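You operate a simulated robot arm through the tools that you are given. There is no shell and no other tool. Be economical: measure what you need, move in short steps, check, and stop when the job is done.

You run a simulated two-armed robot. Do the job below in one go: nothing can be reset, and whatever is moved stays where it is left.

Task
Play the switch box through the amplifier's aux jack.
Fine: volume LOW, loose grey plug into the aux jack, source AUX, amplifier on, volume MID; it stays on and the red speaker's light shows green.

The check looks at the end state, three seconds after you hand in, the way a careful person would. Anything else that was tipped, shoved, dropped, spilled or broken makes it a failure.

Robot
Two 6-joint arms with two-finger grippers on one trunk, on a base that drives. Base frame: it is fixed to the floor where the robot stands at the start and does not move with it; the origin is under the middle of the robot, x ahead of it, y to its left, z up. Units: m, degrees, N and s.
The left shoulder is at the start at [0.07, 0.176, 1.01], the right one opposite. With the tool pointing down near the work surface each hand reaches from about 0.46 to 0.78 m from the robot's upright axis, wherever it stands, measured 20 degrees to its own side. Places, roughly: amplifier switch [0.5, 0, 0.7]; aux jack of the amplifier [0.5, -0.2, 0.6]; bass knob [0.5, -0.2, 0.7]; blend slider [-0.7, -0.5, 0.8]; depth knob [-0.7, -0.6, 0.8]; drone jack of the switch box [-0.6, -0.4, 0.8]; flip button [-0.8, -0.6, 0.8]; headphone box (7x13x6 cm) [0.6, -0.4, 0.6]; headphone box knob [0.6, -0.4, 0.7]; plug of the black headphones (2x2x7 cm) [0.6, -0.4, 0.7]; send switch [-0.8, -0.5, 0.8]; source knob [0.5, -0.1, 0.7]; switch of the headphone box [0.5, -0.4, 0.7]; switch of the switch box [-0.6, -0.6, 0.8]; volume knob [0.5, 0, 0.7]. Payload 2.45 kg a hand.
The tool frame of a hand sits at the grasp point between the pads (the TCP): z along the fingers, y along the line on which they close. The tips reach 0.026 m beyond it. Largest opening 0.096 m; the body of the gripper starts 0.069 m behind the TCP.
Orientation is told as [roll, pitch, yaw] about the base's x, y, z axes, in that order, counted from this pose: with the fingers straight down and closing along the base's y, the tool's x points along the base's -x, its y along +y and its z along -z.

Tools
- The arms move only by the tool drive_tool. It takes "left_increments", "right_increments" or both (then of equal length, played together; a hand with none holds still); each is a list that holds one entry, the list of rows, each a list of 7 numbers: the turn, a rotation vector about the tool's x, y, z in degrees, then the shift along the tool's x, y, z in m, then the closure, from 0 (fully open) to 1 (shut). In form: [[[wx, wy, wz, tx, ty, tz, hand], ...]]. A call has 1 to 12 rows; each row shifts and turns the commanded pose from where the row before left it, along the tool's axes as they then stand. A row lasts 0.2 s, in which the tool goes at most 0.05 m and 8.6 degrees; a call with a longer step from one row to the next is refused whole, and so is a gripper value outside its range. Where a pose cannot be reached the arm comes as near as it can. A force on the tool above 40 N (or 10 N above the force at the start of the call, whichever is more), or a blocked arm, ends the call early, and 0.2 s more pass. The fingers move at their own pace and stop on an object; they squeeze with about 27 N. The grip force told is the motor's: it shows also when the fingers shut on nothing. Time passes only in rows, and 0.2 s behind the last, so rows that do not move let the fingers close. The reply holds the time, the measured pose of the TCP, the force on the tool along the base axes, the opening and the grip force, in the units named above and with some noise, with the torque about the TCP (base axes, N m) and any sound that the robot's microphone picked up.
- Cameras (640 x 400 px; columns grow to the right, rows downward): "scene" is now at [0.0993, -0.0644, 1.314]; the picture's right is [-0.80, -0.61, 0.00], its down [-0.44, 0.57, -0.69] and it looks along [0.42, -0.55, -0.72] (base axes); focal length 214 px, centre (320, 200). "left" rides on the left gripper at [0.082, -0.003, -0.098] in its tool frame; the picture's right is [0.04, 1.00, 0.00], its down [-0.73, 0.03, -0.68] and it looks along [-0.68, 0.03, 0.73] (tool axes); focal length 256 px, centre (320, 200). "right" rides on the right gripper at [0.082, 0.003, -0.098] in its tool frame; the picture's right is [-0.04, 1.00, 0.00], its down [-0.73, -0.03, -0.68] and it looks along [-0.68, -0.03, 0.73] (tool axes); focal length 256 px, centre (320, 200). There is no depth. A picture from a camera that has moved, and an enlarged one, comes with that camera's place and axes in the base frame and with its lens.
- snapshot(camera): a new picture of that camera. It takes no simulated time.
- raise_lower(by): slides the trunk up (or, below 0, down) by that many m; the arms and the scene camera ride with it, the base frame stays. It gives what a move gives, with no picture.
- steer(legs): drives the robot by 1 to 6 legs, each [ahead, left, turn to the left] in m, m and degrees, along the robot's own axes; the way and the turn of a leg run together, so that a leg with both is an arc; at most 1.5 m and 180 degrees a leg. The arms and the cameras ride along, it lands a little off, and it stops where it bumps. It gives what a move gives.
- aim_head(pan, tilt): turns the head with the scene camera to pan (to the left, within 86 degrees either way) and tilt (down, from -29 to 69), counted from straight ahead of the robot. It gives what a move gives.
- close_up(camera, box): a new picture of the part [left, top, right, bottom] of that camera's present view, enlarged. It takes no simulated time.
- finish_job(): hands the job in; it is judged then, once.

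Go step by step. Nothing tells you exact positions but the pictures and the camera data: compare them with the known pose of the tool, close in by small moves and look again before you grip or let go. The budget is 120 turns and 100 pictures, counting those below and the enlarged ones. Unless the task says otherwise, let go and move clear before handing in, and close with one line.

The tools are called after "Request:" as name(argument=value, ...) on one line, values as JSON. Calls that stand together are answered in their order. drive_tool: Moves the arms, as the interface text tells. Its arguments: {"type":"object","properties":{"left_increments":{"type":"array"},"right_increments":{"type":"array"}},"required":[]} The other tools are called the same way: raise_lower (by) slides the trunk up or down; steer (legs) drives the base; aim_head (pan, tilt) turns the head that bears the scene camera; snapshot (camera) takes a picture; close_up (camera, box) takes an enlarged picture of a part of a camera's view; finish_job () hands the job in.

At the start:

```text
clock: 0.0
left_position: [0.6477, 0.0765, 1.0016]
left_orientation: [0.0, 0.0, 0.1]
left_wrist_force: [0.1, 1.0, -0.1]
left_ft_torque: [0.01, -0.03, -0.01]
left_finger_gap: 0.0961
left_grip_force: 0.0
right_position: [0.4028, -0.2329, 0.9503]
right_orientation: [-0.1, 0.0, 0.0]
right_wrist_force: [0.3, 0.3, 0.3]
right_ft_torque: [0.02, 0.03, -0.01]
right_finger_gap: 0.0962
right_grip_force: 0.1
trunk travel left (down, up): [-0.495, 0.345]
robot x, y, heading: [0.0036, 0.0015, -0.1]
head pan, tilt: [-52.7, 46.0]
```

scene: 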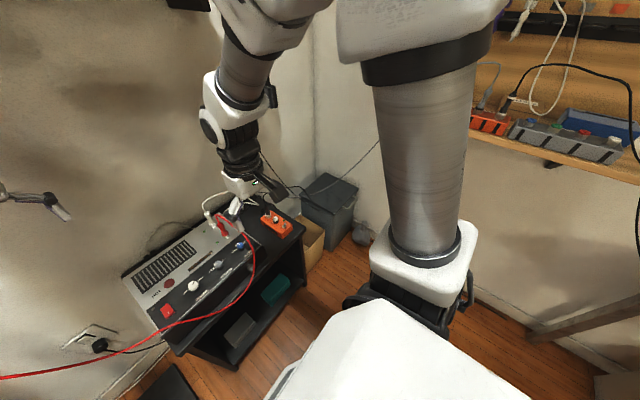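
right: 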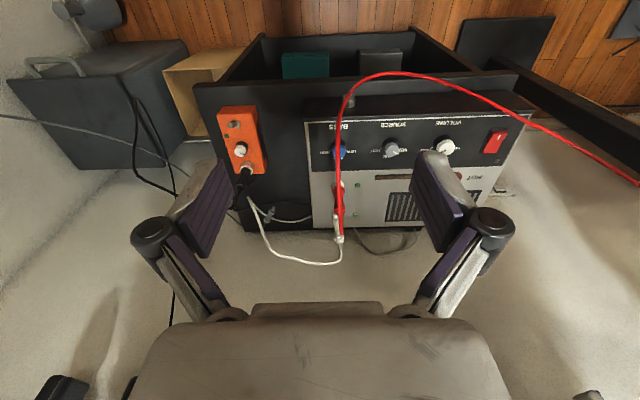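
left: 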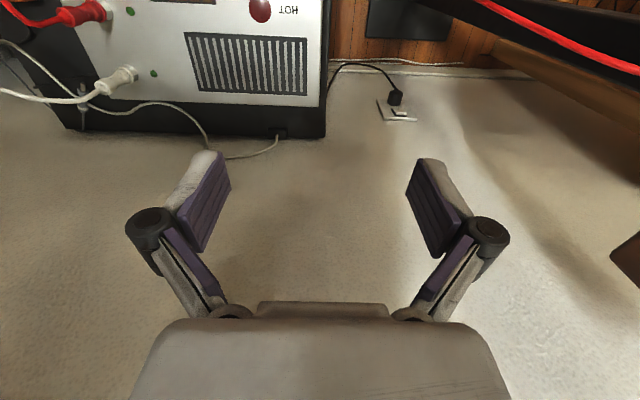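

The amplifier sits ahead on a cart, and a shelf with the switch box is behind to the right. I'll look at details first to find the loose grey plug and the knob states.

Request:
close_up(camera="right", box=[200, 80, 540, 290])

Request:
close_up(camera="scene", box=[110, 170, 330, 360])

Request:
close_up(camera="scene", box=[440, 0, 640, 180])

```text
1.88 times, centred on (370, 185) of right
camera zoom: at [0.3218, -0.2292, 1.0481], right [0.04, 1.0, 0.0], down [0.73, -0.03, 0.68], along [0.68, -0.03, -0.73], focal length 482 px, centre (226, 228)
```

zoom: 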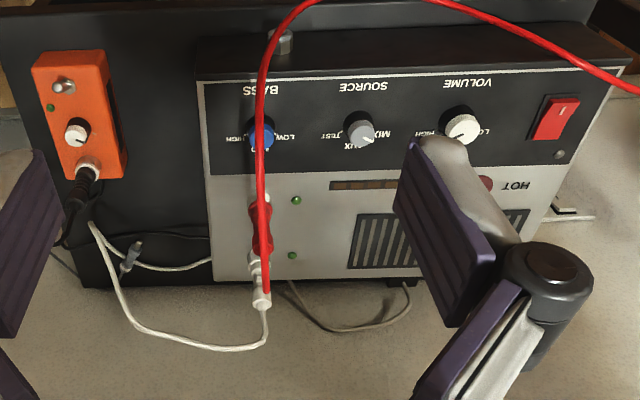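

```text
2.11 times, centred on (220, 265) of scene
camera zoom: at [0.0993, -0.0644, 1.314], right [-0.8, -0.61, 0.0], down [-0.44, 0.57, -0.69], along [0.42, -0.55, -0.72], focal length 452 px, centre (530, 63)
```

zoom: 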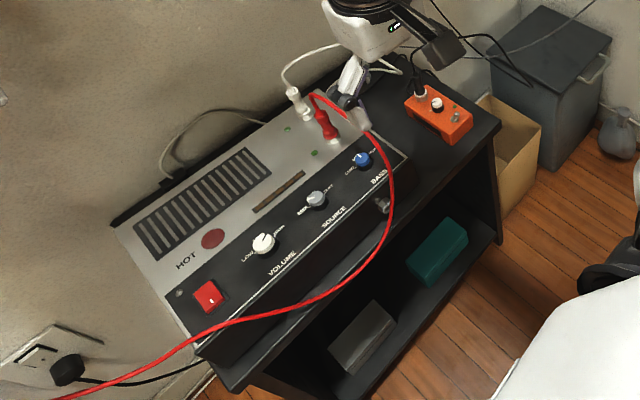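

```text
2.22 times, centred on (540, 90) of scene
camera zoom: at [0.0993, -0.0644, 1.314], right [-0.8, -0.61, 0.0], down [-0.44, 0.57, -0.69], along [0.42, -0.55, -0.72], focal length 477 px, centre (-169, 444)
```

zoom: 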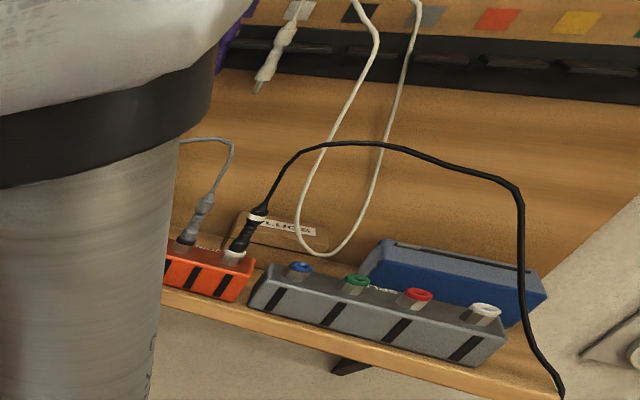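

The amp has a metal jack on its front face and a small grey plug seems to lie right of/behind the amp. I look closer at both.

Request:
close_up(camera="right", box=[220, 170, 340, 245])

Request:
close_up(camera="right", box=[300, 80, 420, 155])

Request:
aim_head(pan=-25, tilt=50)

Request:
snapshot(camera="scene")

```text
5.33 times, centred on (280, 208) of right
camera zoom: at [0.3218, -0.2292, 1.0481], right [0.04, 1.0, 0.0], down [0.73, -0.03, 0.68], along [0.68, -0.03, -0.73], focal length 1365 px, centre (533, 160)
```

zoom: 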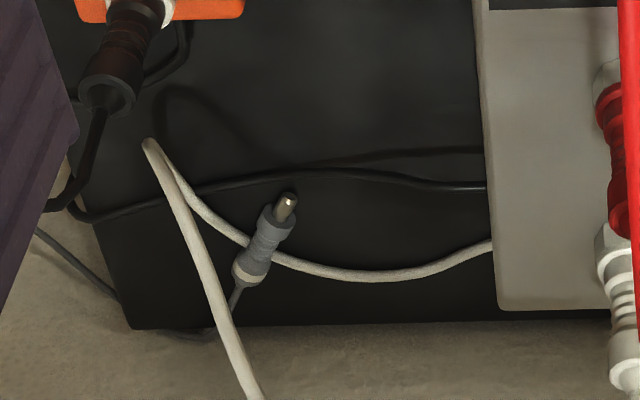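

```text
5.33 times, centred on (360, 118) of right
camera zoom: at [0.3218, -0.2292, 1.0481], right [0.04, 1.0, 0.0], down [0.73, -0.03, 0.68], along [0.68, -0.03, -0.73], focal length 1365 px, centre (107, 640)
```

zoom: 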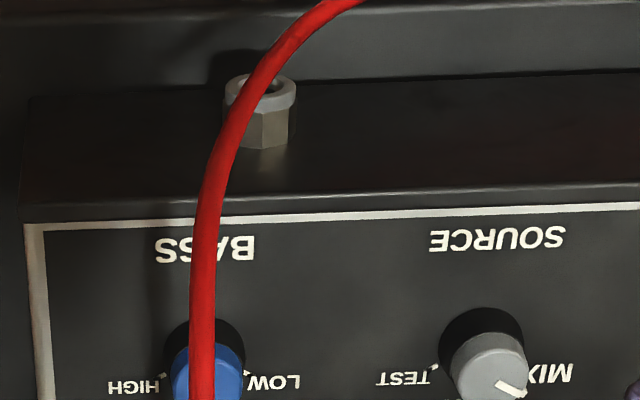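

```text
clock: 0.9
left_position: [0.6476, 0.0764, 1.0033]
left_orientation: [0.1, 0.0, 0.0]
left_wrist_force: [0.5, 0.0, -0.7]
left_ft_torque: [0.01, -0.03, 0.02]
left_finger_gap: 0.0959
left_grip_force: 0.1
right_position: [0.4028, -0.2327, 0.9498]
right_orientation: [-0.1, 0.1, 0.0]
right_wrist_force: [0.0, -0.4, 0.0]
right_ft_torque: [0.01, 0.01, -0.02]
right_finger_gap: 0.0961
right_grip_force: 0.0
trunk travel left (down, up): [-0.495, 0.345]
robot x, y, heading: [-0.0005, 0.0003, 0.2]
head pan, tilt: [-25.0, 50.0]
```

```text
91 pictures are left
camera scene: at [0.1202, -0.033, 1.3085], right [-0.42, -0.91, 0.0], down [-0.69, 0.32, -0.64], along [0.58, -0.27, -0.77], focal length 214 px, centre (320, 200)
```

scene: 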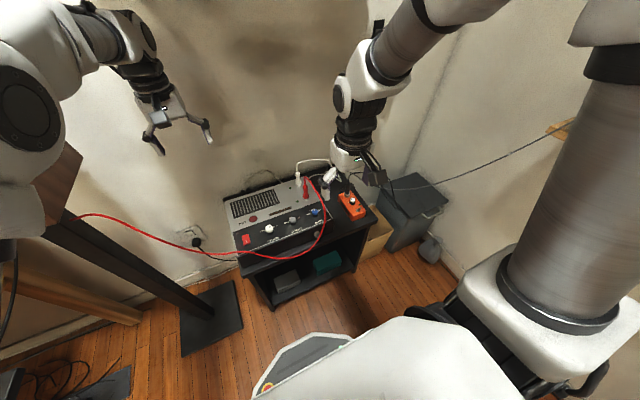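

The grey plug lies on the cart right-rear of the amp, around (0.78,-0.38); the aux jack faces the robot. I zoom on the new scene view to read the knobs and geometry.

Request:
close_up(camera="scene", box=[220, 150, 400, 262])

Request:
close_up(camera="scene", box=[230, 200, 330, 262])

Request:
close_up(camera="scene", box=[0, 180, 180, 300])

```text
3.56 times, centred on (310, 206) of scene
camera zoom: at [0.1202, -0.033, 1.3085], right [-0.42, -0.91, 0.0], down [-0.69, 0.32, -0.64], along [0.58, -0.27, -0.77], focal length 763 px, centre (356, 179)
```

zoom: 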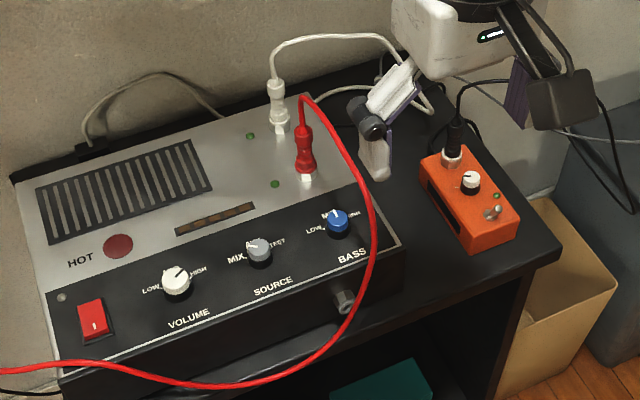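

```text
6.40 times, centred on (280, 231) of scene
camera zoom: at [0.1202, -0.033, 1.3085], right [-0.42, -0.91, 0.0], down [-0.69, 0.32, -0.64], along [0.58, -0.27, -0.77], focal length 1373 px, centre (576, 2)
```

zoom: 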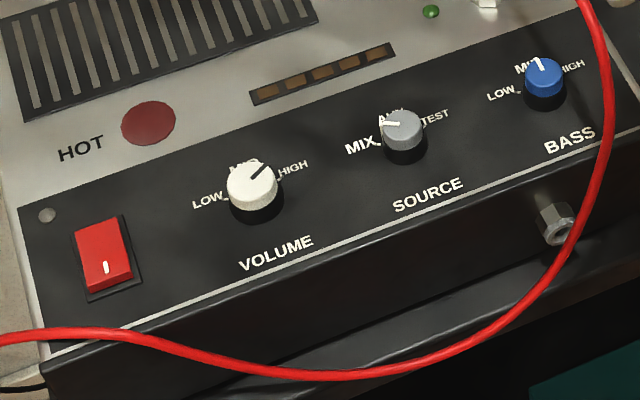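

```text
3.33 times, centred on (90, 240) of scene
camera zoom: at [0.1202, -0.033, 1.3085], right [-0.42, -0.91, 0.0], down [-0.69, 0.32, -0.64], along [0.58, -0.27, -0.77], focal length 715 px, centre (1087, 67)
```

zoom: 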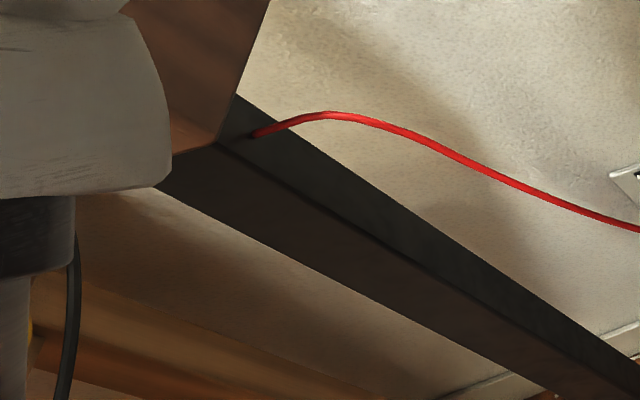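

Volume points to HIGH at about (0.543,-0.046,0.70), source at MIX; the red cable hangs in front of the amp. I bring the left hand above the volume knob with half-closed fingers and look.

Request:
drive_tool(left_increments=[[[0, 0, 0, 0.021, -0.0245, 0.026, 0.4], [0, 0, 0, 0.021, -0.0245, 0.026, 0.4], [0, 0, 0, 0.021, -0.0245, 0.026, 0.4], [0, 0, 0, 0.021, -0.0245, 0.026, 0.4], [0, 0, 0, 0.021, -0.0245, 0.026, 0.4]]])

Request:
snapshot(camera="left")

Request:
close_up(camera="scene", box=[200, 130, 400, 262])

```text
clock: 2.1
left_position: [0.628, 0.0688, 0.8943]
left_orientation: [-2.5, 0.1, 2.4]
left_wrist_force: [1.1, 0.2, 0.9]
left_ft_torque: [-0.01, 0.01, -0.02]
left_finger_gap: 0.0578
left_grip_force: 0.0
left hand out of reach, approached as far as the arm can: row 2, 3, 4, 5
right_position: [0.4032, -0.234, 0.9495]
right_orientation: [0.0, 0.0, -0.1]
right_wrist_force: [0.5, -0.2, -0.5]
right_ft_torque: [0.01, 0.0, -0.01]
right_finger_gap: 0.096
right_grip_force: 0.1
trunk travel left (down, up): [-0.495, 0.345]
robot x, y, heading: [0.0051, -0.0026, -0.1]
head pan, tilt: [-25.0, 50.0]
```

```text
87 pictures are left
camera left: at [0.5466, 0.0656, 0.9913], right [-0.08, 1.0, -0.04], down [0.73, 0.09, 0.68], along [0.68, 0.03, -0.74], focal length 256 px, centre (320, 200)
```

left: 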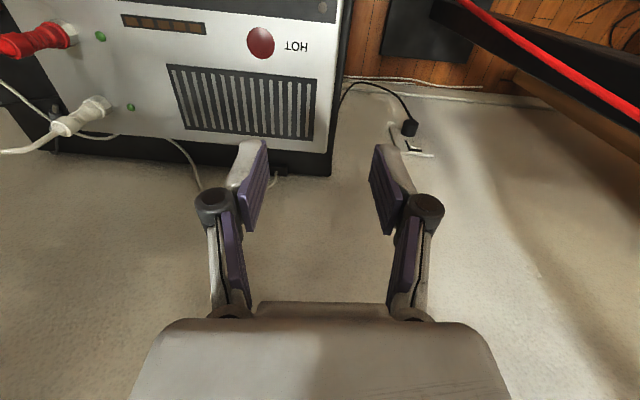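

```text
3.03 times, centred on (300, 196) of scene
camera zoom: at [0.121, -0.0332, 1.3084], right [-0.42, -0.91, 0.0], down [-0.69, 0.32, -0.64], along [0.58, -0.27, -0.77], focal length 650 px, centre (381, 212)
```

zoom: 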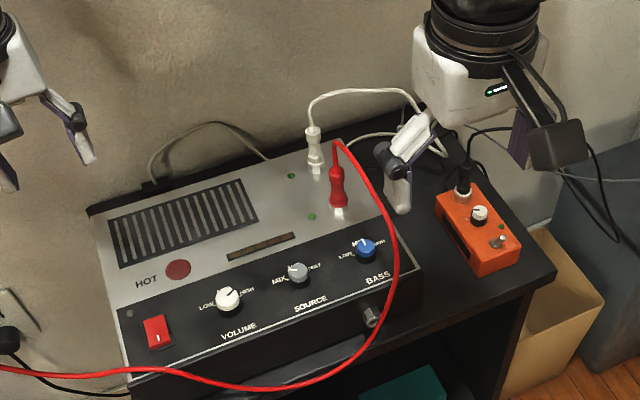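

The left arm can't cross over so far from here; I sidestep the base right 0.25 m so the knobs lie in the left hand's sector.

Request:
steer(legs=[[0, -0.25, 0]])

Request:
drive_tool(left_increments=[[[0, 0, 0, 0, 0, 0, 0.4]]])

```text
clock: 3.9
left_position: [0.6263, -0.182, 0.8908]
left_orientation: [-2.2, 0.5, 2.3]
left_wrist_force: [-0.7, 0.2, -0.4]
left_ft_torque: [-0.02, 0.0, 0.04]
left_finger_gap: 0.0573
left_grip_force: 0.1
right_position: [0.4028, -0.4847, 0.9516]
right_orientation: [0.0, 0.0, 0.0]
right_wrist_force: [0.0, 0.2, -0.3]
right_ft_torque: [0.0, -0.01, 0.0]
right_finger_gap: 0.0963
right_grip_force: 0.0
trunk travel left (down, up): [-0.495, 0.345]
robot x, y, heading: [0.0013, -0.2488, -0.2]
head pan, tilt: [-25.0, 50.0]
```

```text
clock: 4.3
left_position: [0.6269, -0.1793, 0.8904]
left_orientation: [-2.4, 0.5, 2.5]
left_wrist_force: [0.5, -0.2, -0.5]
left_ft_torque: [-0.01, -0.02, 0.01]
left_finger_gap: 0.0576
left_grip_force: 0.1
right_position: [0.4018, -0.4831, 0.9506]
right_orientation: [-0.1, 0.1, 0.0]
right_wrist_force: [0.4, -0.9, -0.4]
right_ft_torque: [0.0, 0.0, -0.01]
right_finger_gap: 0.096
right_grip_force: 0.1
trunk travel left (down, up): [-0.495, 0.345]
robot x, y, heading: [-0.0014, -0.2482, -0.2]
head pan, tilt: [-25.0, 50.0]
```

Request:
drive_tool(left_increments=[[[-2.4, 0.5, 2.5, 0.021, 0.033, 0.0, 0.4], [0, 0, 0, 0.021, 0.033, 0.02, 0.4], [0, 0, 0, 0.021, 0.033, 0.03, 0.4], [0, 0, 0, 0.021, 0.033, 0.03, 0.4]]])

Request:
snapshot(camera="left")

Request:
snapshot(camera="scene")

```text
clock: 5.3
left_position: [0.539, -0.0471, 0.8099]
left_orientation: [0.1, 0.8, -0.2]
left_wrist_force: [0.7, 1.0, 0.0]
left_ft_torque: [-0.01, 0.0, 0.0]
left_finger_gap: 0.0577
left_grip_force: 0.0
right_position: [0.4026, -0.4815, 0.9507]
right_orientation: [-0.1, 0.0, 0.0]
right_wrist_force: [0.1, 1.2, -0.7]
right_ft_torque: [-0.04, -0.01, 0.0]
right_finger_gap: 0.096
right_grip_force: 0.1
trunk travel left (down, up): [-0.495, 0.345]
robot x, y, heading: [-0.0012, -0.2493, -0.2]
head pan, tilt: [-25.0, 50.0]
```

```text
85 pictures are left
camera left: at [0.4592, -0.0527, 0.9086], right [-0.03, 1.0, 0.0], down [0.74, 0.03, 0.67], along [0.67, 0.02, -0.74], focal length 256 px, centre (320, 200)
```

left: 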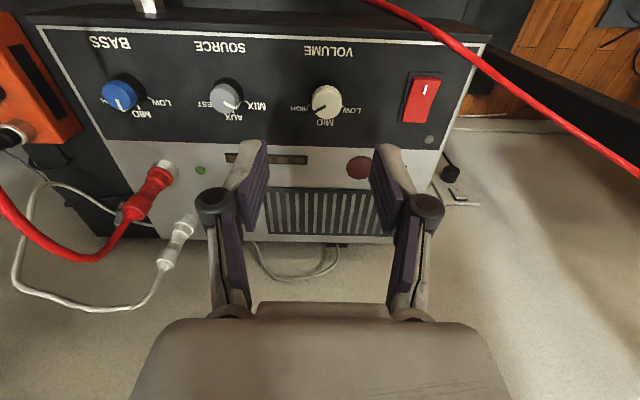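

```text
84 pictures are left
camera scene: at [0.1202, -0.2811, 1.3086], right [-0.42, -0.91, 0.0], down [-0.69, 0.32, -0.64], along [0.58, -0.27, -0.77], focal length 214 px, centre (320, 200)
```

scene: 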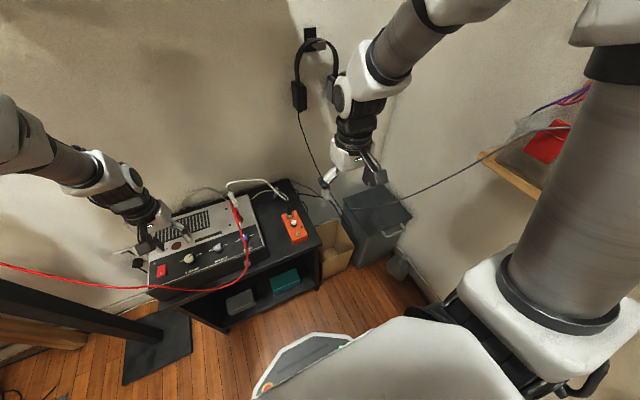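

Knob axis looks vertical, knob at (0.541,-0.045) with top at ≈0.70. I pre-rotate the hand to yaw −56° (fingers along the pointer's normal) and lower to just above the knob.

Request:
drive_tool(left_increments=[[[0, 0, 8, 0, 0, 0, 0.4], [0, 0, 8, 0, 0, 0, 0.4], [0, 0, 8, 0, 0, 0.01, 0.4], [0, 0, 8, 0, 0, 0.01, 0.4], [0, 0, 8, 0, 0, 0.01, 0.4], [0, 0, 8, 0, 0, 0.015, 0.4], [0, 0, 8, 0, 0, 0.015, 0.4]]])

Request:
snapshot(camera="left")

Request:
close_up(camera="scene", box=[120, 190, 260, 300])

```text
clock: 6.9
left_position: [0.539, -0.0508, 0.7504]
left_orientation: [-0.8, 0.6, -56.4]
left_wrist_force: [0.3, 0.4, -0.1]
left_ft_torque: [-0.02, 0.01, -0.01]
left_finger_gap: 0.0575
left_grip_force: 0.2
right_position: [0.4038, -0.4827, 0.9495]
right_orientation: [0.0, 0.1, 0.0]
right_wrist_force: [0.1, 0.0, 0.3]
right_ft_torque: [0.0, 0.03, 0.02]
right_finger_gap: 0.0961
right_grip_force: 0.0
trunk travel left (down, up): [-0.495, 0.345]
robot x, y, heading: [-0.0024, -0.2498, -0.1]
head pan, tilt: [-25.0, 50.0]
```

```text
83 pictures are left
camera left: at [0.493, 0.0149, 0.8483], right [0.81, 0.59, -0.01], down [0.44, -0.59, 0.67], along [0.39, -0.55, -0.74], focal length 256 px, centre (320, 200)
```

left: 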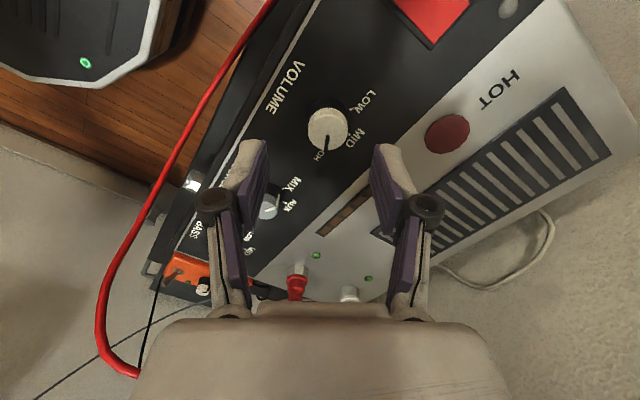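

```text
3.64 times, centred on (190, 245) of scene
camera zoom: at [0.1206, -0.2826, 1.3085], right [-0.42, -0.91, 0.0], down [-0.69, 0.32, -0.64], along [0.58, -0.27, -0.77], focal length 780 px, centre (793, 36)
```

zoom: 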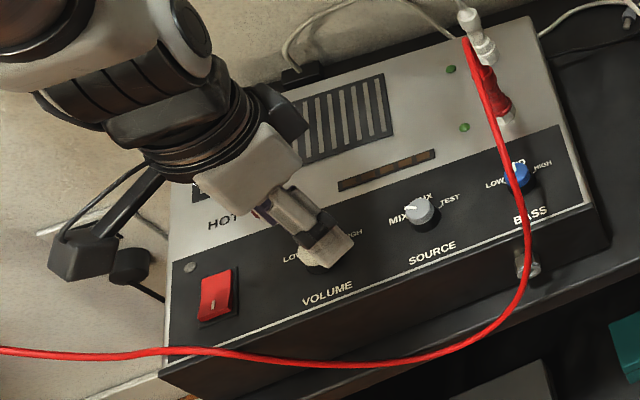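

Knob resolved at ≈(0.541,-0.0455); I correct a few mm, descend and close gently.

Request:
drive_tool(left_increments=[[[0, 0, 0, 0.0034, 0.0047, 0.01, 0.4], [0, 0, 0, 0, 0, 0.012, 0.4], [0, 0, 0, 0, 0, 0.008, 0.4], [0, 0, 0, 0, 0, 0.007, 0.4]]])

Request:
snapshot(camera="left")

Request:
close_up(camera="scene", box=[150, 220, 230, 290])

```text
clock: 7.9
left_position: [0.5401, -0.0447, 0.7129]
left_orientation: [-0.7, 0.5, -56.1]
left_wrist_force: [-0.8, 0.5, 1.1]
left_ft_torque: [-0.04, -0.01, 0.03]
left_finger_gap: 0.0577
left_grip_force: 0.1
right_position: [0.4038, -0.4835, 0.9496]
right_orientation: [-0.1, 0.1, -0.1]
right_wrist_force: [0.0, 0.1, 0.4]
right_ft_torque: [0.0, -0.02, 0.01]
right_finger_gap: 0.0959
right_grip_force: 0.0
trunk travel left (down, up): [-0.495, 0.345]
robot x, y, heading: [-0.001, -0.2457, -0.2]
head pan, tilt: [-25.0, 50.0]
```

```text
81 pictures are left
camera left: at [0.4948, 0.0204, 0.811], right [0.81, 0.59, -0.01], down [0.44, -0.59, 0.67], along [0.39, -0.55, -0.74], focal length 256 px, centre (320, 200)
```

left: 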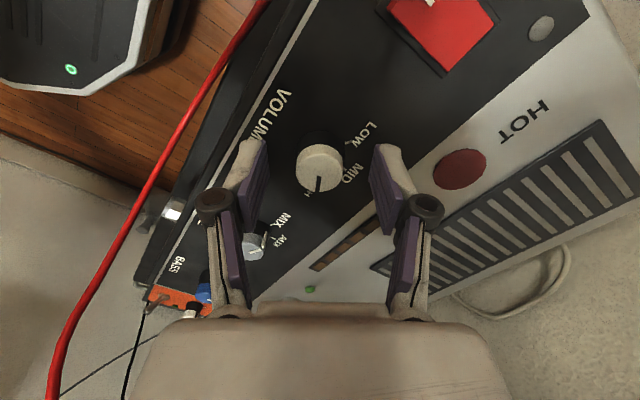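

```text
5.71 times, centred on (190, 255) of scene
camera zoom: at [0.1205, -0.2826, 1.3085], right [-0.42, -0.91, 0.0], down [-0.69, 0.32, -0.64], along [0.58, -0.27, -0.77], focal length 1226 px, centre (1063, -114)
```

zoom: 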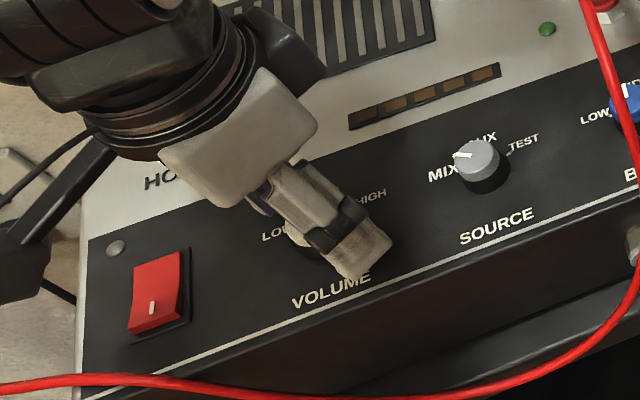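

Request:
drive_tool(left_increments=[[[0, 0, 0, -0.001, -0.0035, 0.004, 0.4], [0, 0, 0, 0, 0, 0, 0.6], [0, 0, 0, 0, 0, 0, 0.8], [0, 0, 0, 0, 0, 0, 0.8]]])

Request:
close_up(camera="left", box=[220, 90, 460, 240])

```text
clock: 8.9
left_position: [0.5396, -0.0469, 0.7107]
left_orientation: [-0.4, 0.5, -56.2]
left_wrist_force: [12.6, 7.6, 22.5]
left_ft_torque: [0.17, -0.85, -0.09]
left_finger_gap: 0.0305
left_grip_force: 8.3
right_position: [0.4028, -0.4828, 0.9512]
right_orientation: [-0.1, 0.0, -0.1]
right_wrist_force: [0.0, -0.1, -0.2]
right_ft_torque: [0.01, -0.03, 0.03]
right_finger_gap: 0.0959
right_grip_force: 0.1
trunk travel left (down, up): [-0.495, 0.345]
robot x, y, heading: [-0.0002, -0.2505, 0.1]
head pan, tilt: [-25.0, 50.0]
```

```text
2.67 times, centred on (340, 165) of left
camera zoom: at [0.4927, 0.0177, 0.8087], right [0.81, 0.59, -0.01], down [0.44, -0.59, 0.67], along [0.39, -0.55, -0.74], focal length 683 px, centre (267, 293)
```

zoom: 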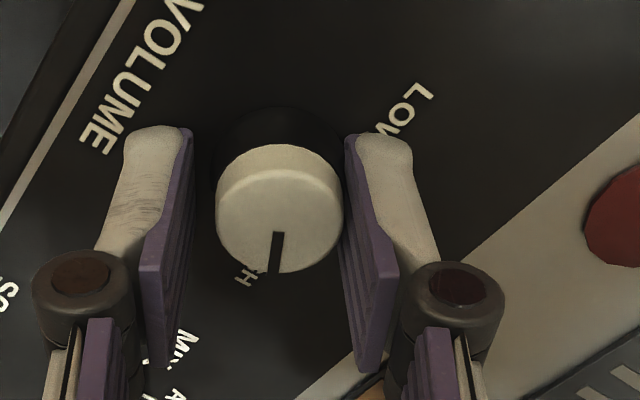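

Tips touched the panel (z≈0.685). I lift 3 mm, centre on the knob and close.

Request:
drive_tool(left_increments=[[[0, 0, 0, 0.001, 0.0025, -0.005, 0.6], [0, 0, 0, 0, 0, 0, 0.75], [0, 0, 0, 0, 0, 0, 0.9], [0, 0, 0, 0, 0, 0, 0.9]]])

Request:
close_up(camera="left", box=[220, 90, 460, 240])

```text
clock: 9.9
left_position: [0.5403, -0.0439, 0.713]
left_orientation: [-0.8, 0.6, -56.2]
left_wrist_force: [5.8, 8.2, -9.4]
left_ft_torque: [-0.42, -0.71, 0.06]
left_finger_gap: 0.0252
left_grip_force: 45.2
right_position: [0.404, -0.4807, 0.9494]
right_orientation: [-0.1, 0.1, 0.0]
right_wrist_force: [0.6, 0.4, -0.4]
right_ft_torque: [0.0, -0.03, -0.01]
right_finger_gap: 0.096
right_grip_force: 0.1
trunk travel left (down, up): [-0.495, 0.345]
robot x, y, heading: [0.0001, -0.2495, 0.0]
head pan, tilt: [-25.0, 50.0]
```

```text
2.67 times, centred on (340, 165) of left
camera zoom: at [0.4943, 0.0211, 0.8108], right [0.81, 0.59, -0.01], down [0.44, -0.59, 0.67], along [0.39, -0.55, -0.74], focal length 683 px, centre (267, 293)
```

zoom: 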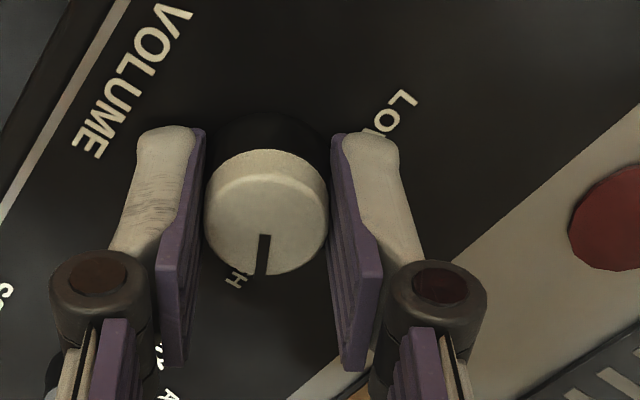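

Gripped; turn counterclockwise (toward LOW) step by step.

Request:
drive_tool(left_increments=[[[0, 0, -8.5, 0, 0, 0, 0.9], [0, 0, -8.5, 0, 0, 0, 0.9], [0, 0, -8.5, 0, 0, 0, 0.9], [0, 0, -8.5, 0, 0, 0, 0.9], [0, 0, -8.5, 0, 0, 0, 0.9], [0, 0, -8.5, 0, 0, 0, 0.9], [0, 0, -8.5, 0, 0, 0, 0.9], [0, 0, -8.5, 0, 0, 0, 0.9], [0, 0, -8.5, 0, 0, 0, 0.9], [0, 0, -8.5, 0, 0, 0, 0.9], [0, 0, -8.5, 0, 0, 0, 0.9], [0, 0, -8.5, 0, 0, 0, 0.9]]])

Request:
close_up(camera="left", box=[200, 70, 440, 220])

```text
clock: 12.5
left_position: [0.5409, -0.0434, 0.7139]
left_orientation: [0.6, 0.8, 46.0]
left_wrist_force: [4.9, 27.2, -8.9]
left_ft_torque: [0.21, 0.31, -0.06]
left_finger_gap: 0.0253
left_grip_force: 44.7
right_position: [0.4047, -0.4807, 0.9506]
right_orientation: [-0.2, 0.2, 0.0]
right_wrist_force: [-0.3, 0.2, 0.7]
right_ft_torque: [0.01, 0.01, 0.01]
right_finger_gap: 0.0959
right_grip_force: 0.1
trunk travel left (down, up): [-0.495, 0.345]
robot x, y, heading: [-0.0014, -0.2547, 0.2]
head pan, tilt: [-25.0, 50.0]
```

```text
2.67 times, centred on (320, 145) of left
camera zoom: at [0.4881, -0.1042, 0.8113], right [-0.75, 0.67, 0.01], down [0.5, 0.55, 0.67], along [0.44, 0.51, -0.74], focal length 683 px, centre (320, 347)
```

zoom: 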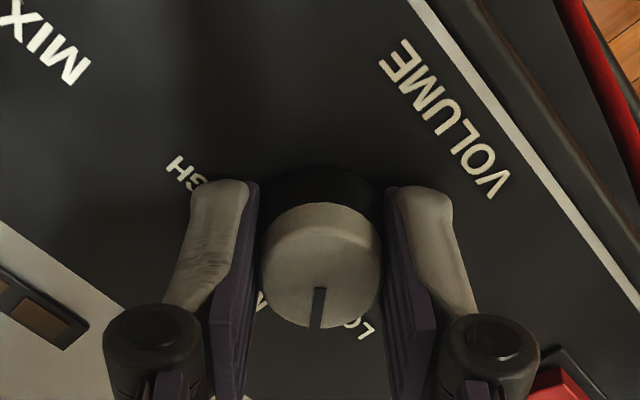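

Request:
drive_tool(left_increments=[[[0, 0, -5, 0, 0, 0, 0.9], [0, 0, -5, 0, 0, 0, 0.9], [0, 0, 0, 0, 0, 0, 0.9]]])

Request:
drive_tool(left_increments=[[[0, 0, 0, 0, 0, 0, 0.4], [0, 0, 0, 0, 0, -0.02, 0.4], [0, 0, 0, 0, 0, -0.03, 0.4]]])

Request:
close_up(camera="left", box=[200, 50, 440, 200])

```text
clock: 13.3
left_position: [0.5416, -0.0419, 0.7128]
left_orientation: [0.6, 0.6, 55.9]
left_wrist_force: [2.7, 31.5, -7.5]
left_ft_torque: [0.67, 0.05, -0.04]
left_finger_gap: 0.0252
left_grip_force: 45.0
right_position: [0.4041, -0.4801, 0.9505]
right_orientation: [-0.3, 0.1, 0.1]
right_wrist_force: [0.6, 0.0, -0.7]
right_ft_torque: [0.0, 0.0, -0.03]
right_finger_gap: 0.096
right_grip_force: 0.1
trunk travel left (down, up): [-0.495, 0.345]
robot x, y, heading: [-0.0013, -0.2471, 0.2]
head pan, tilt: [-25.0, 50.0]
```

```text
clock: 14.1
left_position: [0.5393, -0.0461, 0.7649]
left_orientation: [0.8, 0.4, 55.8]
left_wrist_force: [0.1, -0.5, 0.0]
left_ft_torque: [0.0, 0.01, -0.01]
left_finger_gap: 0.0574
left_grip_force: 0.0
right_position: [0.4012, -0.4827, 0.951]
right_orientation: [0.0, 0.0, 0.0]
right_wrist_force: [-0.6, -0.1, 0.4]
right_ft_torque: [0.02, 0.0, -0.04]
right_finger_gap: 0.0961
right_grip_force: 0.1
trunk travel left (down, up): [-0.495, 0.345]
robot x, y, heading: [0.0, -0.2482, -0.0]
head pan, tilt: [-25.0, 50.0]
```

```text
2.67 times, centred on (320, 125) of left
camera zoom: at [0.499, -0.1161, 0.8625], right [-0.85, 0.53, 0.01], down [0.4, 0.62, 0.67], along [0.35, 0.58, -0.74], focal length 683 px, centre (320, 400)
```

zoom: 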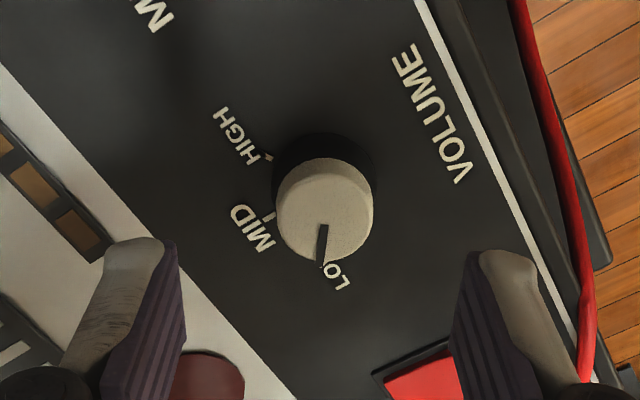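

Volume now reads LOW. Next the source knob at ≈(0.541,-0.13): I go back to yaw 0 and shift over it.

Request:
drive_tool(left_increments=[[[0, 0, 8, 0, 0, -0.005, 0.4], [0, 0, 8, 0, 0, 0, 0.4], [0, 0, 8, 0, 0, 0, 0.4], [0, 0, 8, 0, 0, 0, 0.4], [0, 0, 8, 0, 0, 0, 0.4], [0, 0, 8, 0, 0, 0, 0.4], [0, 0, 8, 0, 0, 0, 0.4], [0, 0, 0, 0, -0.042, 0, 0.4], [0, 0, 0, 0, -0.041, 0.015, 0.4], [0, 0, 0, 0, 0, 0.0, 0.4]]])

Request:
snapshot(camera="left")

```text
clock: 16.3
left_position: [0.5407, -0.1262, 0.7547]
left_orientation: [-0.1, 0.7, 0.0]
left_wrist_force: [0.5, -0.1, 0.4]
left_ft_torque: [0.01, -0.01, -0.02]
left_finger_gap: 0.0578
left_grip_force: 0.0
right_position: [0.4031, -0.4818, 0.9505]
right_orientation: [-0.1, 0.0, 0.1]
right_wrist_force: [-0.5, 0.3, -0.1]
right_ft_torque: [0.0, -0.01, 0.03]
right_finger_gap: 0.0956
right_grip_force: 0.1
trunk travel left (down, up): [-0.495, 0.345]
robot x, y, heading: [-0.0022, -0.2476, 0.3]
head pan, tilt: [-25.0, 50.0]
```

```text
75 pictures are left
camera left: at [0.4606, -0.1305, 0.853], right [-0.04, 1.0, 0.0], down [0.74, 0.03, 0.67], along [0.67, 0.03, -0.74], focal length 256 px, centre (320, 200)
```

left: 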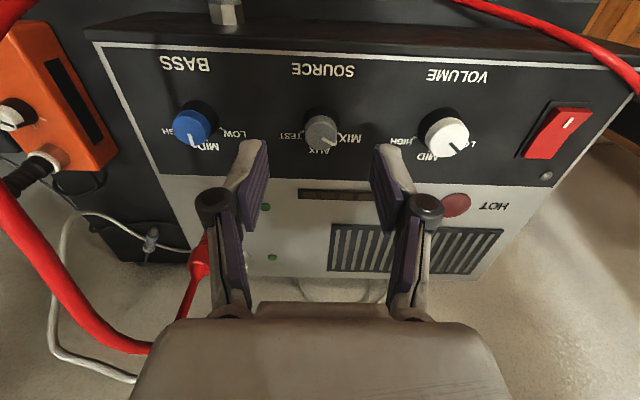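

Centred on the source knob. Descend, grip, turn 55° clockwise to AUX.

Request:
drive_tool(left_increments=[[[0, 0, 0, 0, 0, 0.02, 0.4], [0, 0, 0, 0, 0, 0.0205, 0.4], [0, 0, 0, 0, 0, 0, 0.6], [0, 0, 0, 0, 0, 0, 0.75], [0, 0, 0, 0, 0, 0, 0.9], [0, 0, 0, 0, 0, 0, 0.9]]])

Request:
close_up(camera="left", box=[200, 70, 440, 220])

```text
clock: 17.7
left_position: [0.5388, -0.1265, 0.7144]
left_orientation: [0.0, 0.9, -0.2]
left_wrist_force: [0.5, 14.4, 1.2]
left_ft_torque: [0.58, 0.17, -0.1]
left_finger_gap: 0.0216
left_grip_force: 44.8
right_position: [0.4027, -0.4811, 0.9509]
right_orientation: [-0.1, 0.1, 0.0]
right_wrist_force: [0.3, 0.6, -0.3]
right_ft_torque: [-0.02, -0.02, -0.02]
right_finger_gap: 0.0961
right_grip_force: 0.1
trunk travel left (down, up): [-0.495, 0.345]
robot x, y, heading: [-0.0016, -0.2489, -0.1]
head pan, tilt: [-25.0, 50.0]
```

```text
2.67 times, centred on (320, 145) of left
camera zoom: at [0.4595, -0.1301, 0.8127], right [-0.04, 1.0, 0.0], down [0.74, 0.03, 0.67], along [0.67, 0.03, -0.74], focal length 683 px, centre (320, 347)
```

zoom: 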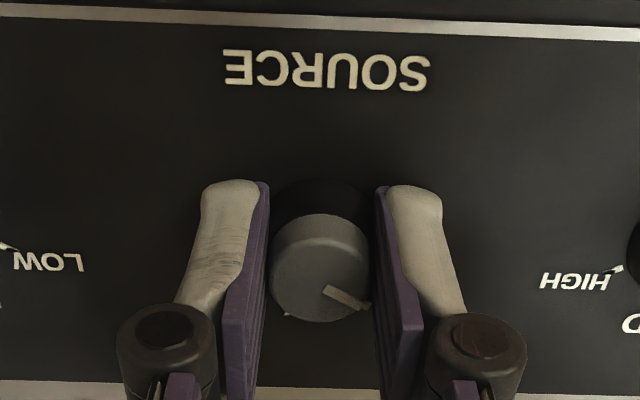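

Request:
drive_tool(left_increments=[[[0, 0, 8, 0, 0, 0, 0.9], [0, 0, 8, 0, 0, 0, 0.9], [0, 0, 8, 0, 0, 0, 0.9], [0, 0, 8, 0, 0, 0, 0.9], [0, 0, 8, 0, 0, 0, 0.9], [0, 0, 8, 0, 0, 0, 0.9], [0, 0, 8, 0, 0, 0, 0.9], [0, 0, 0, 0, 0, 0, 0.9]]])

Request:
drive_tool(left_increments=[[[0, 0, 0, 0, 0, 0, 0.4], [0, 0, 0, 0, 0, -0.02, 0.4], [0, 0, 0, 0, 0, -0.03, 0.4]]])

Request:
close_up(camera="left", box=[200, 50, 440, 200])

```text
clock: 19.5
left_position: [0.5385, -0.1255, 0.7145]
left_orientation: [-0.6, 0.4, -56.3]
left_wrist_force: [5.5, 29.4, 12.6]
left_ft_torque: [1.46, 0.33, -0.05]
left_finger_gap: 0.021
left_grip_force: 44.8
right_position: [0.4026, -0.48, 0.9508]
right_orientation: [-0.2, 0.0, 0.0]
right_wrist_force: [0.3, -0.1, 0.5]
right_ft_torque: [-0.02, 0.05, -0.01]
right_finger_gap: 0.0961
right_grip_force: 0.1
trunk travel left (down, up): [-0.495, 0.345]
robot x, y, heading: [-0.0014, -0.2477, -0.1]
head pan, tilt: [-25.0, 50.0]
```

```text
clock: 20.3
left_position: [0.5398, -0.1263, 0.7621]
left_orientation: [-1.1, 0.6, -55.9]
left_wrist_force: [-0.2, -0.1, 0.3]
left_ft_torque: [-0.01, -0.02, -0.01]
left_finger_gap: 0.0579
left_grip_force: 0.0
right_position: [0.4027, -0.4833, 0.9507]
right_orientation: [0.0, 0.0, 0.0]
right_wrist_force: [0.0, 0.8, -0.4]
right_ft_torque: [0.01, -0.01, 0.0]
right_finger_gap: 0.0962
right_grip_force: 0.0
trunk travel left (down, up): [-0.495, 0.345]
robot x, y, heading: [0.0031, -0.2484, -0.1]
head pan, tilt: [-25.0, 50.0]
```

```text
2.67 times, centred on (320, 125) of left
camera zoom: at [0.4937, -0.0621, 0.8596], right [0.8, 0.59, -0.02], down [0.45, -0.59, 0.67], along [0.39, -0.55, -0.74], focal length 683 px, centre (320, 400)
```

zoom: 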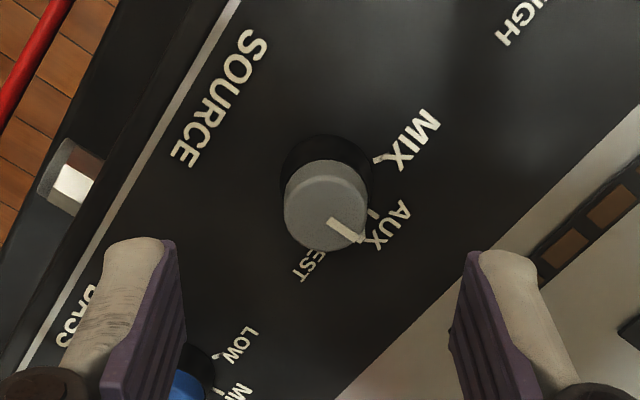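

Source reads AUX. Now raise the left hand clear while the right hand starts turning toward yaw ~147° so the plug (tip facing the robot) can later be inserted at yaw 0.

Request:
drive_tool(left_increments=[[[0, 0, 0, 0, 0, -0.04, 0.2], [0, 0, 0, 0, 0, -0.04, 0.2], [0, 0, 0, 0, 0, -0.04, 0.2], [0, 0, 8, 0, 0, -0.04, 0.2], [0, 0, -8, 0, 0, -0.03, 0.2], [0, 0, -8, 0, 0, 0, 0.2], [0, 0, -8, 0, 0, 0, 0.2], [0, 0, -8, 0, 0, 0, 0.2], [0, 0, -8, 0, 0, 0, 0.2], [0, 0, -8, 0, 0, 0, 0.2], [0, 0, -8, 0, 0, 0, 0.2], [0, 0, -8, 0, 0, 0, 0.2]]], right_increments=[[[0, 0, -8.5, 0, 0, 0, 0.4], [0, 0, -8.5, 0, 0, 0, 0.4], [0, 0, -8.5, 0, 0, 0, 0.4], [0, 0, -8.5, 0, 0, 0, 0.4], [0, 0, -8.5, 0, 0, 0, 0.4], [0, 0, -8.5, 0, 0, 0, 0.4], [0, 0, -8.5, 0, 0, 0, 0.4], [0, 0, -8.5, 0, 0, 0, 0.4], [0, 0, -8.5, 0, 0, 0, 0.4], [0, 0, -8.5, 0, 0, 0, 0.4], [0, 0, -8.5, 0, 0, 0, 0.4], [0, 0, -8.5, 0, 0, 0, 0.4]]])

Request:
steer(legs=[[0.08, 0, 0]])

Request:
aim_head(pan=-10, tilt=45)

Request:
snapshot(camera="scene")

```text
clock: 21.3
left_position: [0.5257, -0.1236, 0.8489]
left_orientation: [-8.6, 3.1, -60.9]
left_wrist_force: [-0.7, -1.2, -0.2]
left_ft_torque: [-0.03, -0.02, -0.01]
left_finger_gap: 0.0768
left_grip_force: 0.0
right_position: [0.4021, -0.4819, 0.9498]
right_orientation: [-0.1, 0.1, 31.5]
right_wrist_force: [-1.2, -0.5, 0.2]
right_ft_torque: [0.02, -0.02, 0.0]
right_finger_gap: 0.0573
right_grip_force: 0.0
trunk travel left (down, up): [-0.495, 0.345]
robot x, y, heading: [-0.0031, -0.2495, -0.2]
head pan, tilt: [-25.0, 50.0]
stopped in row 4 (left hand): the arm was blocked; the commanded pose is now the measured one
```

```text
clock: 22.4
left_position: [0.6084, -0.1241, 0.847]
left_orientation: [-8.8, 3.2, -61.0]
left_wrist_force: [0.7, 0.4, 0.4]
left_ft_torque: [0.02, 0.01, -0.01]
left_finger_gap: 0.077
left_grip_force: 0.0
right_position: [0.4839, -0.4841, 0.9502]
right_orientation: [0.0, 0.1, 31.5]
right_wrist_force: [0.2, 0.2, -0.2]
right_ft_torque: [0.02, 0.04, 0.02]
right_finger_gap: 0.0576
right_grip_force: 0.1
trunk travel left (down, up): [-0.495, 0.345]
robot x, y, heading: [0.0805, -0.2478, -0.2]
head pan, tilt: [-25.0, 50.0]
```

```text
clock: 23.2
left_position: [0.6056, -0.1237, 0.8481]
left_orientation: [-8.6, 3.0, -61.0]
left_wrist_force: [-0.7, 0.3, 0.3]
left_ft_torque: [0.0, 0.03, -0.02]
left_finger_gap: 0.0769
left_grip_force: 0.1
right_position: [0.4826, -0.4845, 0.9504]
right_orientation: [0.0, 0.2, 31.6]
right_wrist_force: [-0.1, 0.0, -0.5]
right_ft_torque: [0.03, 0.0, -0.02]
right_finger_gap: 0.0577
right_grip_force: 0.0
trunk travel left (down, up): [-0.495, 0.345]
robot x, y, heading: [0.0812, -0.2486, -0.0]
head pan, tilt: [-10.0, 45.0]
```

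```text
72 pictures are left
camera scene: at [0.2098, -0.2645, 1.3155], right [-0.18, -0.98, 0.0], down [-0.7, 0.12, -0.71], along [0.7, -0.12, -0.71], focal length 214 px, centre (320, 200)
```

scene: 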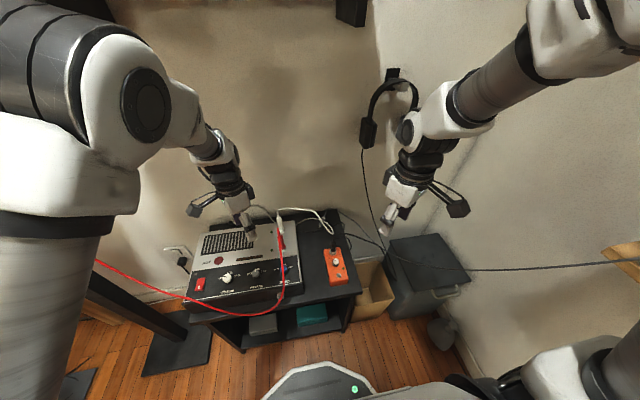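

The left arm stalled near its inner limit; I move it outward left and up, and continue the right hand's rotation.

Request:
drive_tool(left_increments=[[[0, 0, 0, 0.03, 0.025, 0, 0.2], [0, 0, 0, 0.03, 0.025, 0, 0.2], [0, 0, 0, 0.03, 0.025, -0.01, 0.2], [0, 0, -8, 0.03, 0.02, -0.02, 0.2], [0, 0, -8, 0.03, 0.02, -0.02, 0.2], [0, 0, -8, 0, 0, -0.02, 0.2], [0, 0, -8, 0, 0, -0.02, 0.2], [0, 0, -8, 0, 0, 0, 0.2], [0, 0, -8, 0, 0, 0, 0.2], [0, 0, 0, 0, 0, 0, 0.2]]], right_increments=[[[0, 0, -8.5, 0, 0, 0, 0.4], [0, 0, -8.5, 0, 0, 0, 0.4], [0, 0, -8.5, 0, 0, 0, 0.4], [0, 0, -8.5, 0, 0, 0, 0.4], [0, 0, -8.5, 0, 0, 0, 0.4], [0, 0, -8.5, 0, 0, 0, 0.4], [0, 0, -8.5, 0, 0, 0, 0.4], [0, 0, -8.5, 0, 0, 0, 0.4], [0, 0, -8.5, 0, 0, 0, 0.4], [0, 0, -8.5, 0, 0, 0, 0.4]]])

```text
clock: 25.4
left_position: [0.6413, 0.064, 0.9275]
left_orientation: [-3.4, 8.5, -12.9]
left_wrist_force: [-0.5, 0.4, -0.1]
left_ft_torque: [-0.04, -0.01, 0.02]
left_finger_gap: 0.0769
left_grip_force: 0.0
right_position: [0.4823, -0.4829, 0.9508]
right_orientation: [0.2, 0.0, 116.7]
right_wrist_force: [0.0, 0.6, 0.1]
right_ft_torque: [0.0, -0.02, 0.0]
right_finger_gap: 0.0578
right_grip_force: 0.0
trunk travel left (down, up): [-0.495, 0.345]
robot x, y, heading: [0.0827, -0.2487, -0.2]
head pan, tilt: [-10.0, 45.0]
```

Request:
drive_tool(right_increments=[[[0, 0, -7.6, 0, 0, 0, 0.2], [0, 0, -7.6, 0, 0, 0, 0.2], [0, 0, -7.6, 0, 0, 0, 0.2], [0, 0, -7.6, 0, 0, 0, 0.2], [0, 0, 0, 0.0236, -0.0302, 0.012, 0.2], [0, 0, 0, 0.0236, -0.0302, 0.012, 0.2], [0, 0, 0, 0.0236, -0.0302, 0.012, 0.2], [0, 0, 0, 0.0236, -0.0302, 0.012, 0.2], [0, 0, 0, 0.0236, -0.0302, 0.012, 0.2], [0, 0, 0, 0.0236, -0.0302, 0.012, 0.2], [0, 0, 0, 0.0236, -0.0302, 0.012, 0.2]]])

Request:
snapshot(camera="right")

Request:
close_up(camera="scene", box=[180, 140, 420, 300])

```text
clock: 27.8
left_position: [0.6434, 0.0639, 0.9268]
left_orientation: [-3.5, 8.8, -12.9]
left_wrist_force: [0.3, 0.1, -0.5]
left_ft_torque: [-0.02, 0.06, 0.04]
left_finger_gap: 0.0771
left_grip_force: 0.2
right_position: [0.7382, -0.3967, 0.8654]
right_orientation: [0.1, -0.2, 146.8]
right_wrist_force: [0.4, -0.1, 0.0]
right_ft_torque: [0.0, 0.03, -0.01]
right_finger_gap: 0.0768
right_grip_force: 0.1
trunk travel left (down, up): [-0.495, 0.345]
robot x, y, heading: [0.0805, -0.2519, -0.3]
head pan, tilt: [-10.0, 45.0]
```

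```text
71 pictures are left
camera right: at [0.8045, -0.4433, 0.9626], right [-0.58, -0.81, 0.0], down [-0.6, 0.43, 0.68], along [-0.56, 0.39, -0.73], focal length 256 px, centre (320, 200)
```

right: 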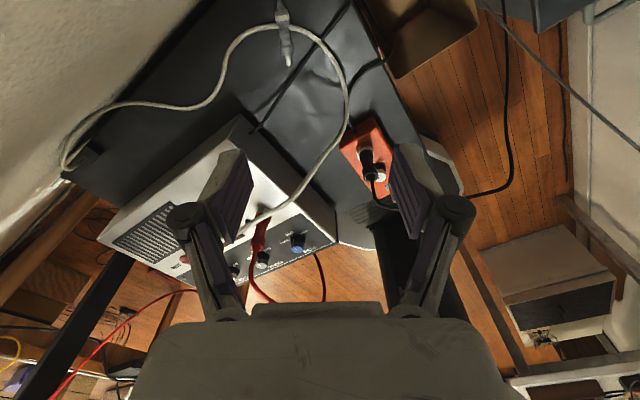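

```text
2.50 times, centred on (300, 220) of scene
camera zoom: at [0.2122, -0.2644, 1.3152], right [-0.18, -0.98, 0.0], down [-0.7, 0.12, -0.71], along [0.69, -0.12, -0.71], focal length 536 px, centre (370, 150)
```

zoom: 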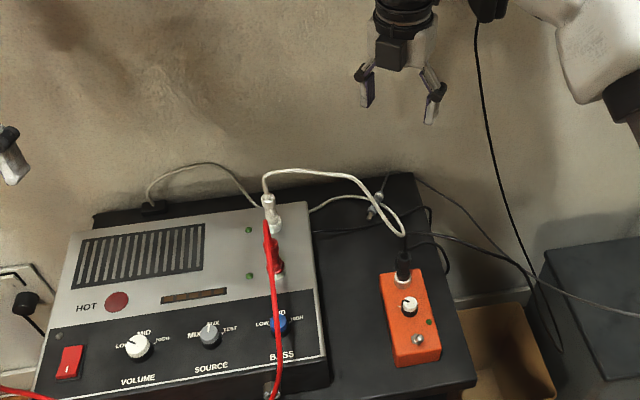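

Request:
close_up(camera="right", box=[230, 0, 350, 75])

Request:
close_up(camera="scene", box=[290, 190, 370, 245])

```text
5.33 times, centred on (290, 38) of right
camera zoom: at [0.8045, -0.4433, 0.9626], right [-0.58, -0.81, 0.0], down [-0.6, 0.43, 0.68], along [-0.56, 0.39, -0.73], focal length 1365 px, centre (480, 1067)
```

zoom: 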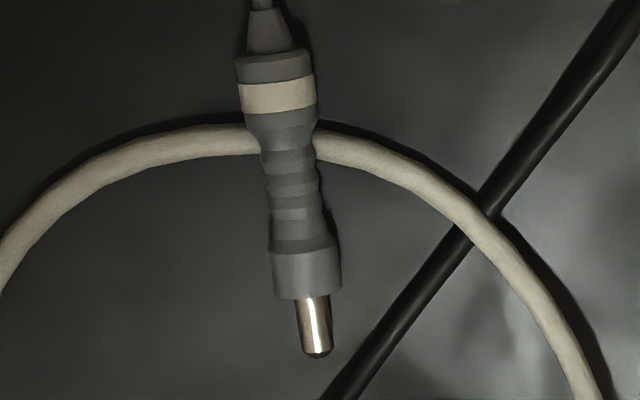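

```text
7.27 times, centred on (330, 218) of scene
camera zoom: at [0.2122, -0.2644, 1.3152], right [-0.18, -0.98, 0.0], down [-0.7, 0.12, -0.71], along [0.69, -0.12, -0.71], focal length 1560 px, centre (247, 73)
```

zoom: 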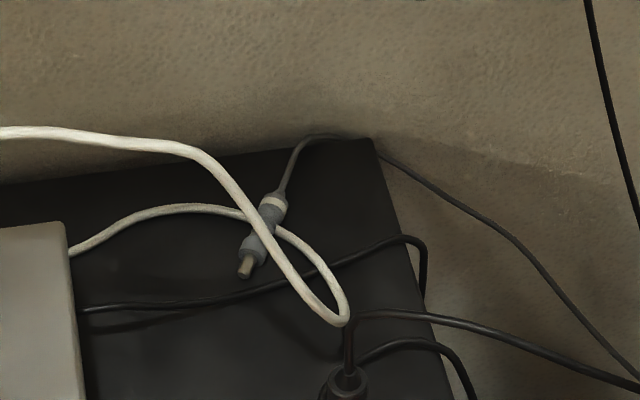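

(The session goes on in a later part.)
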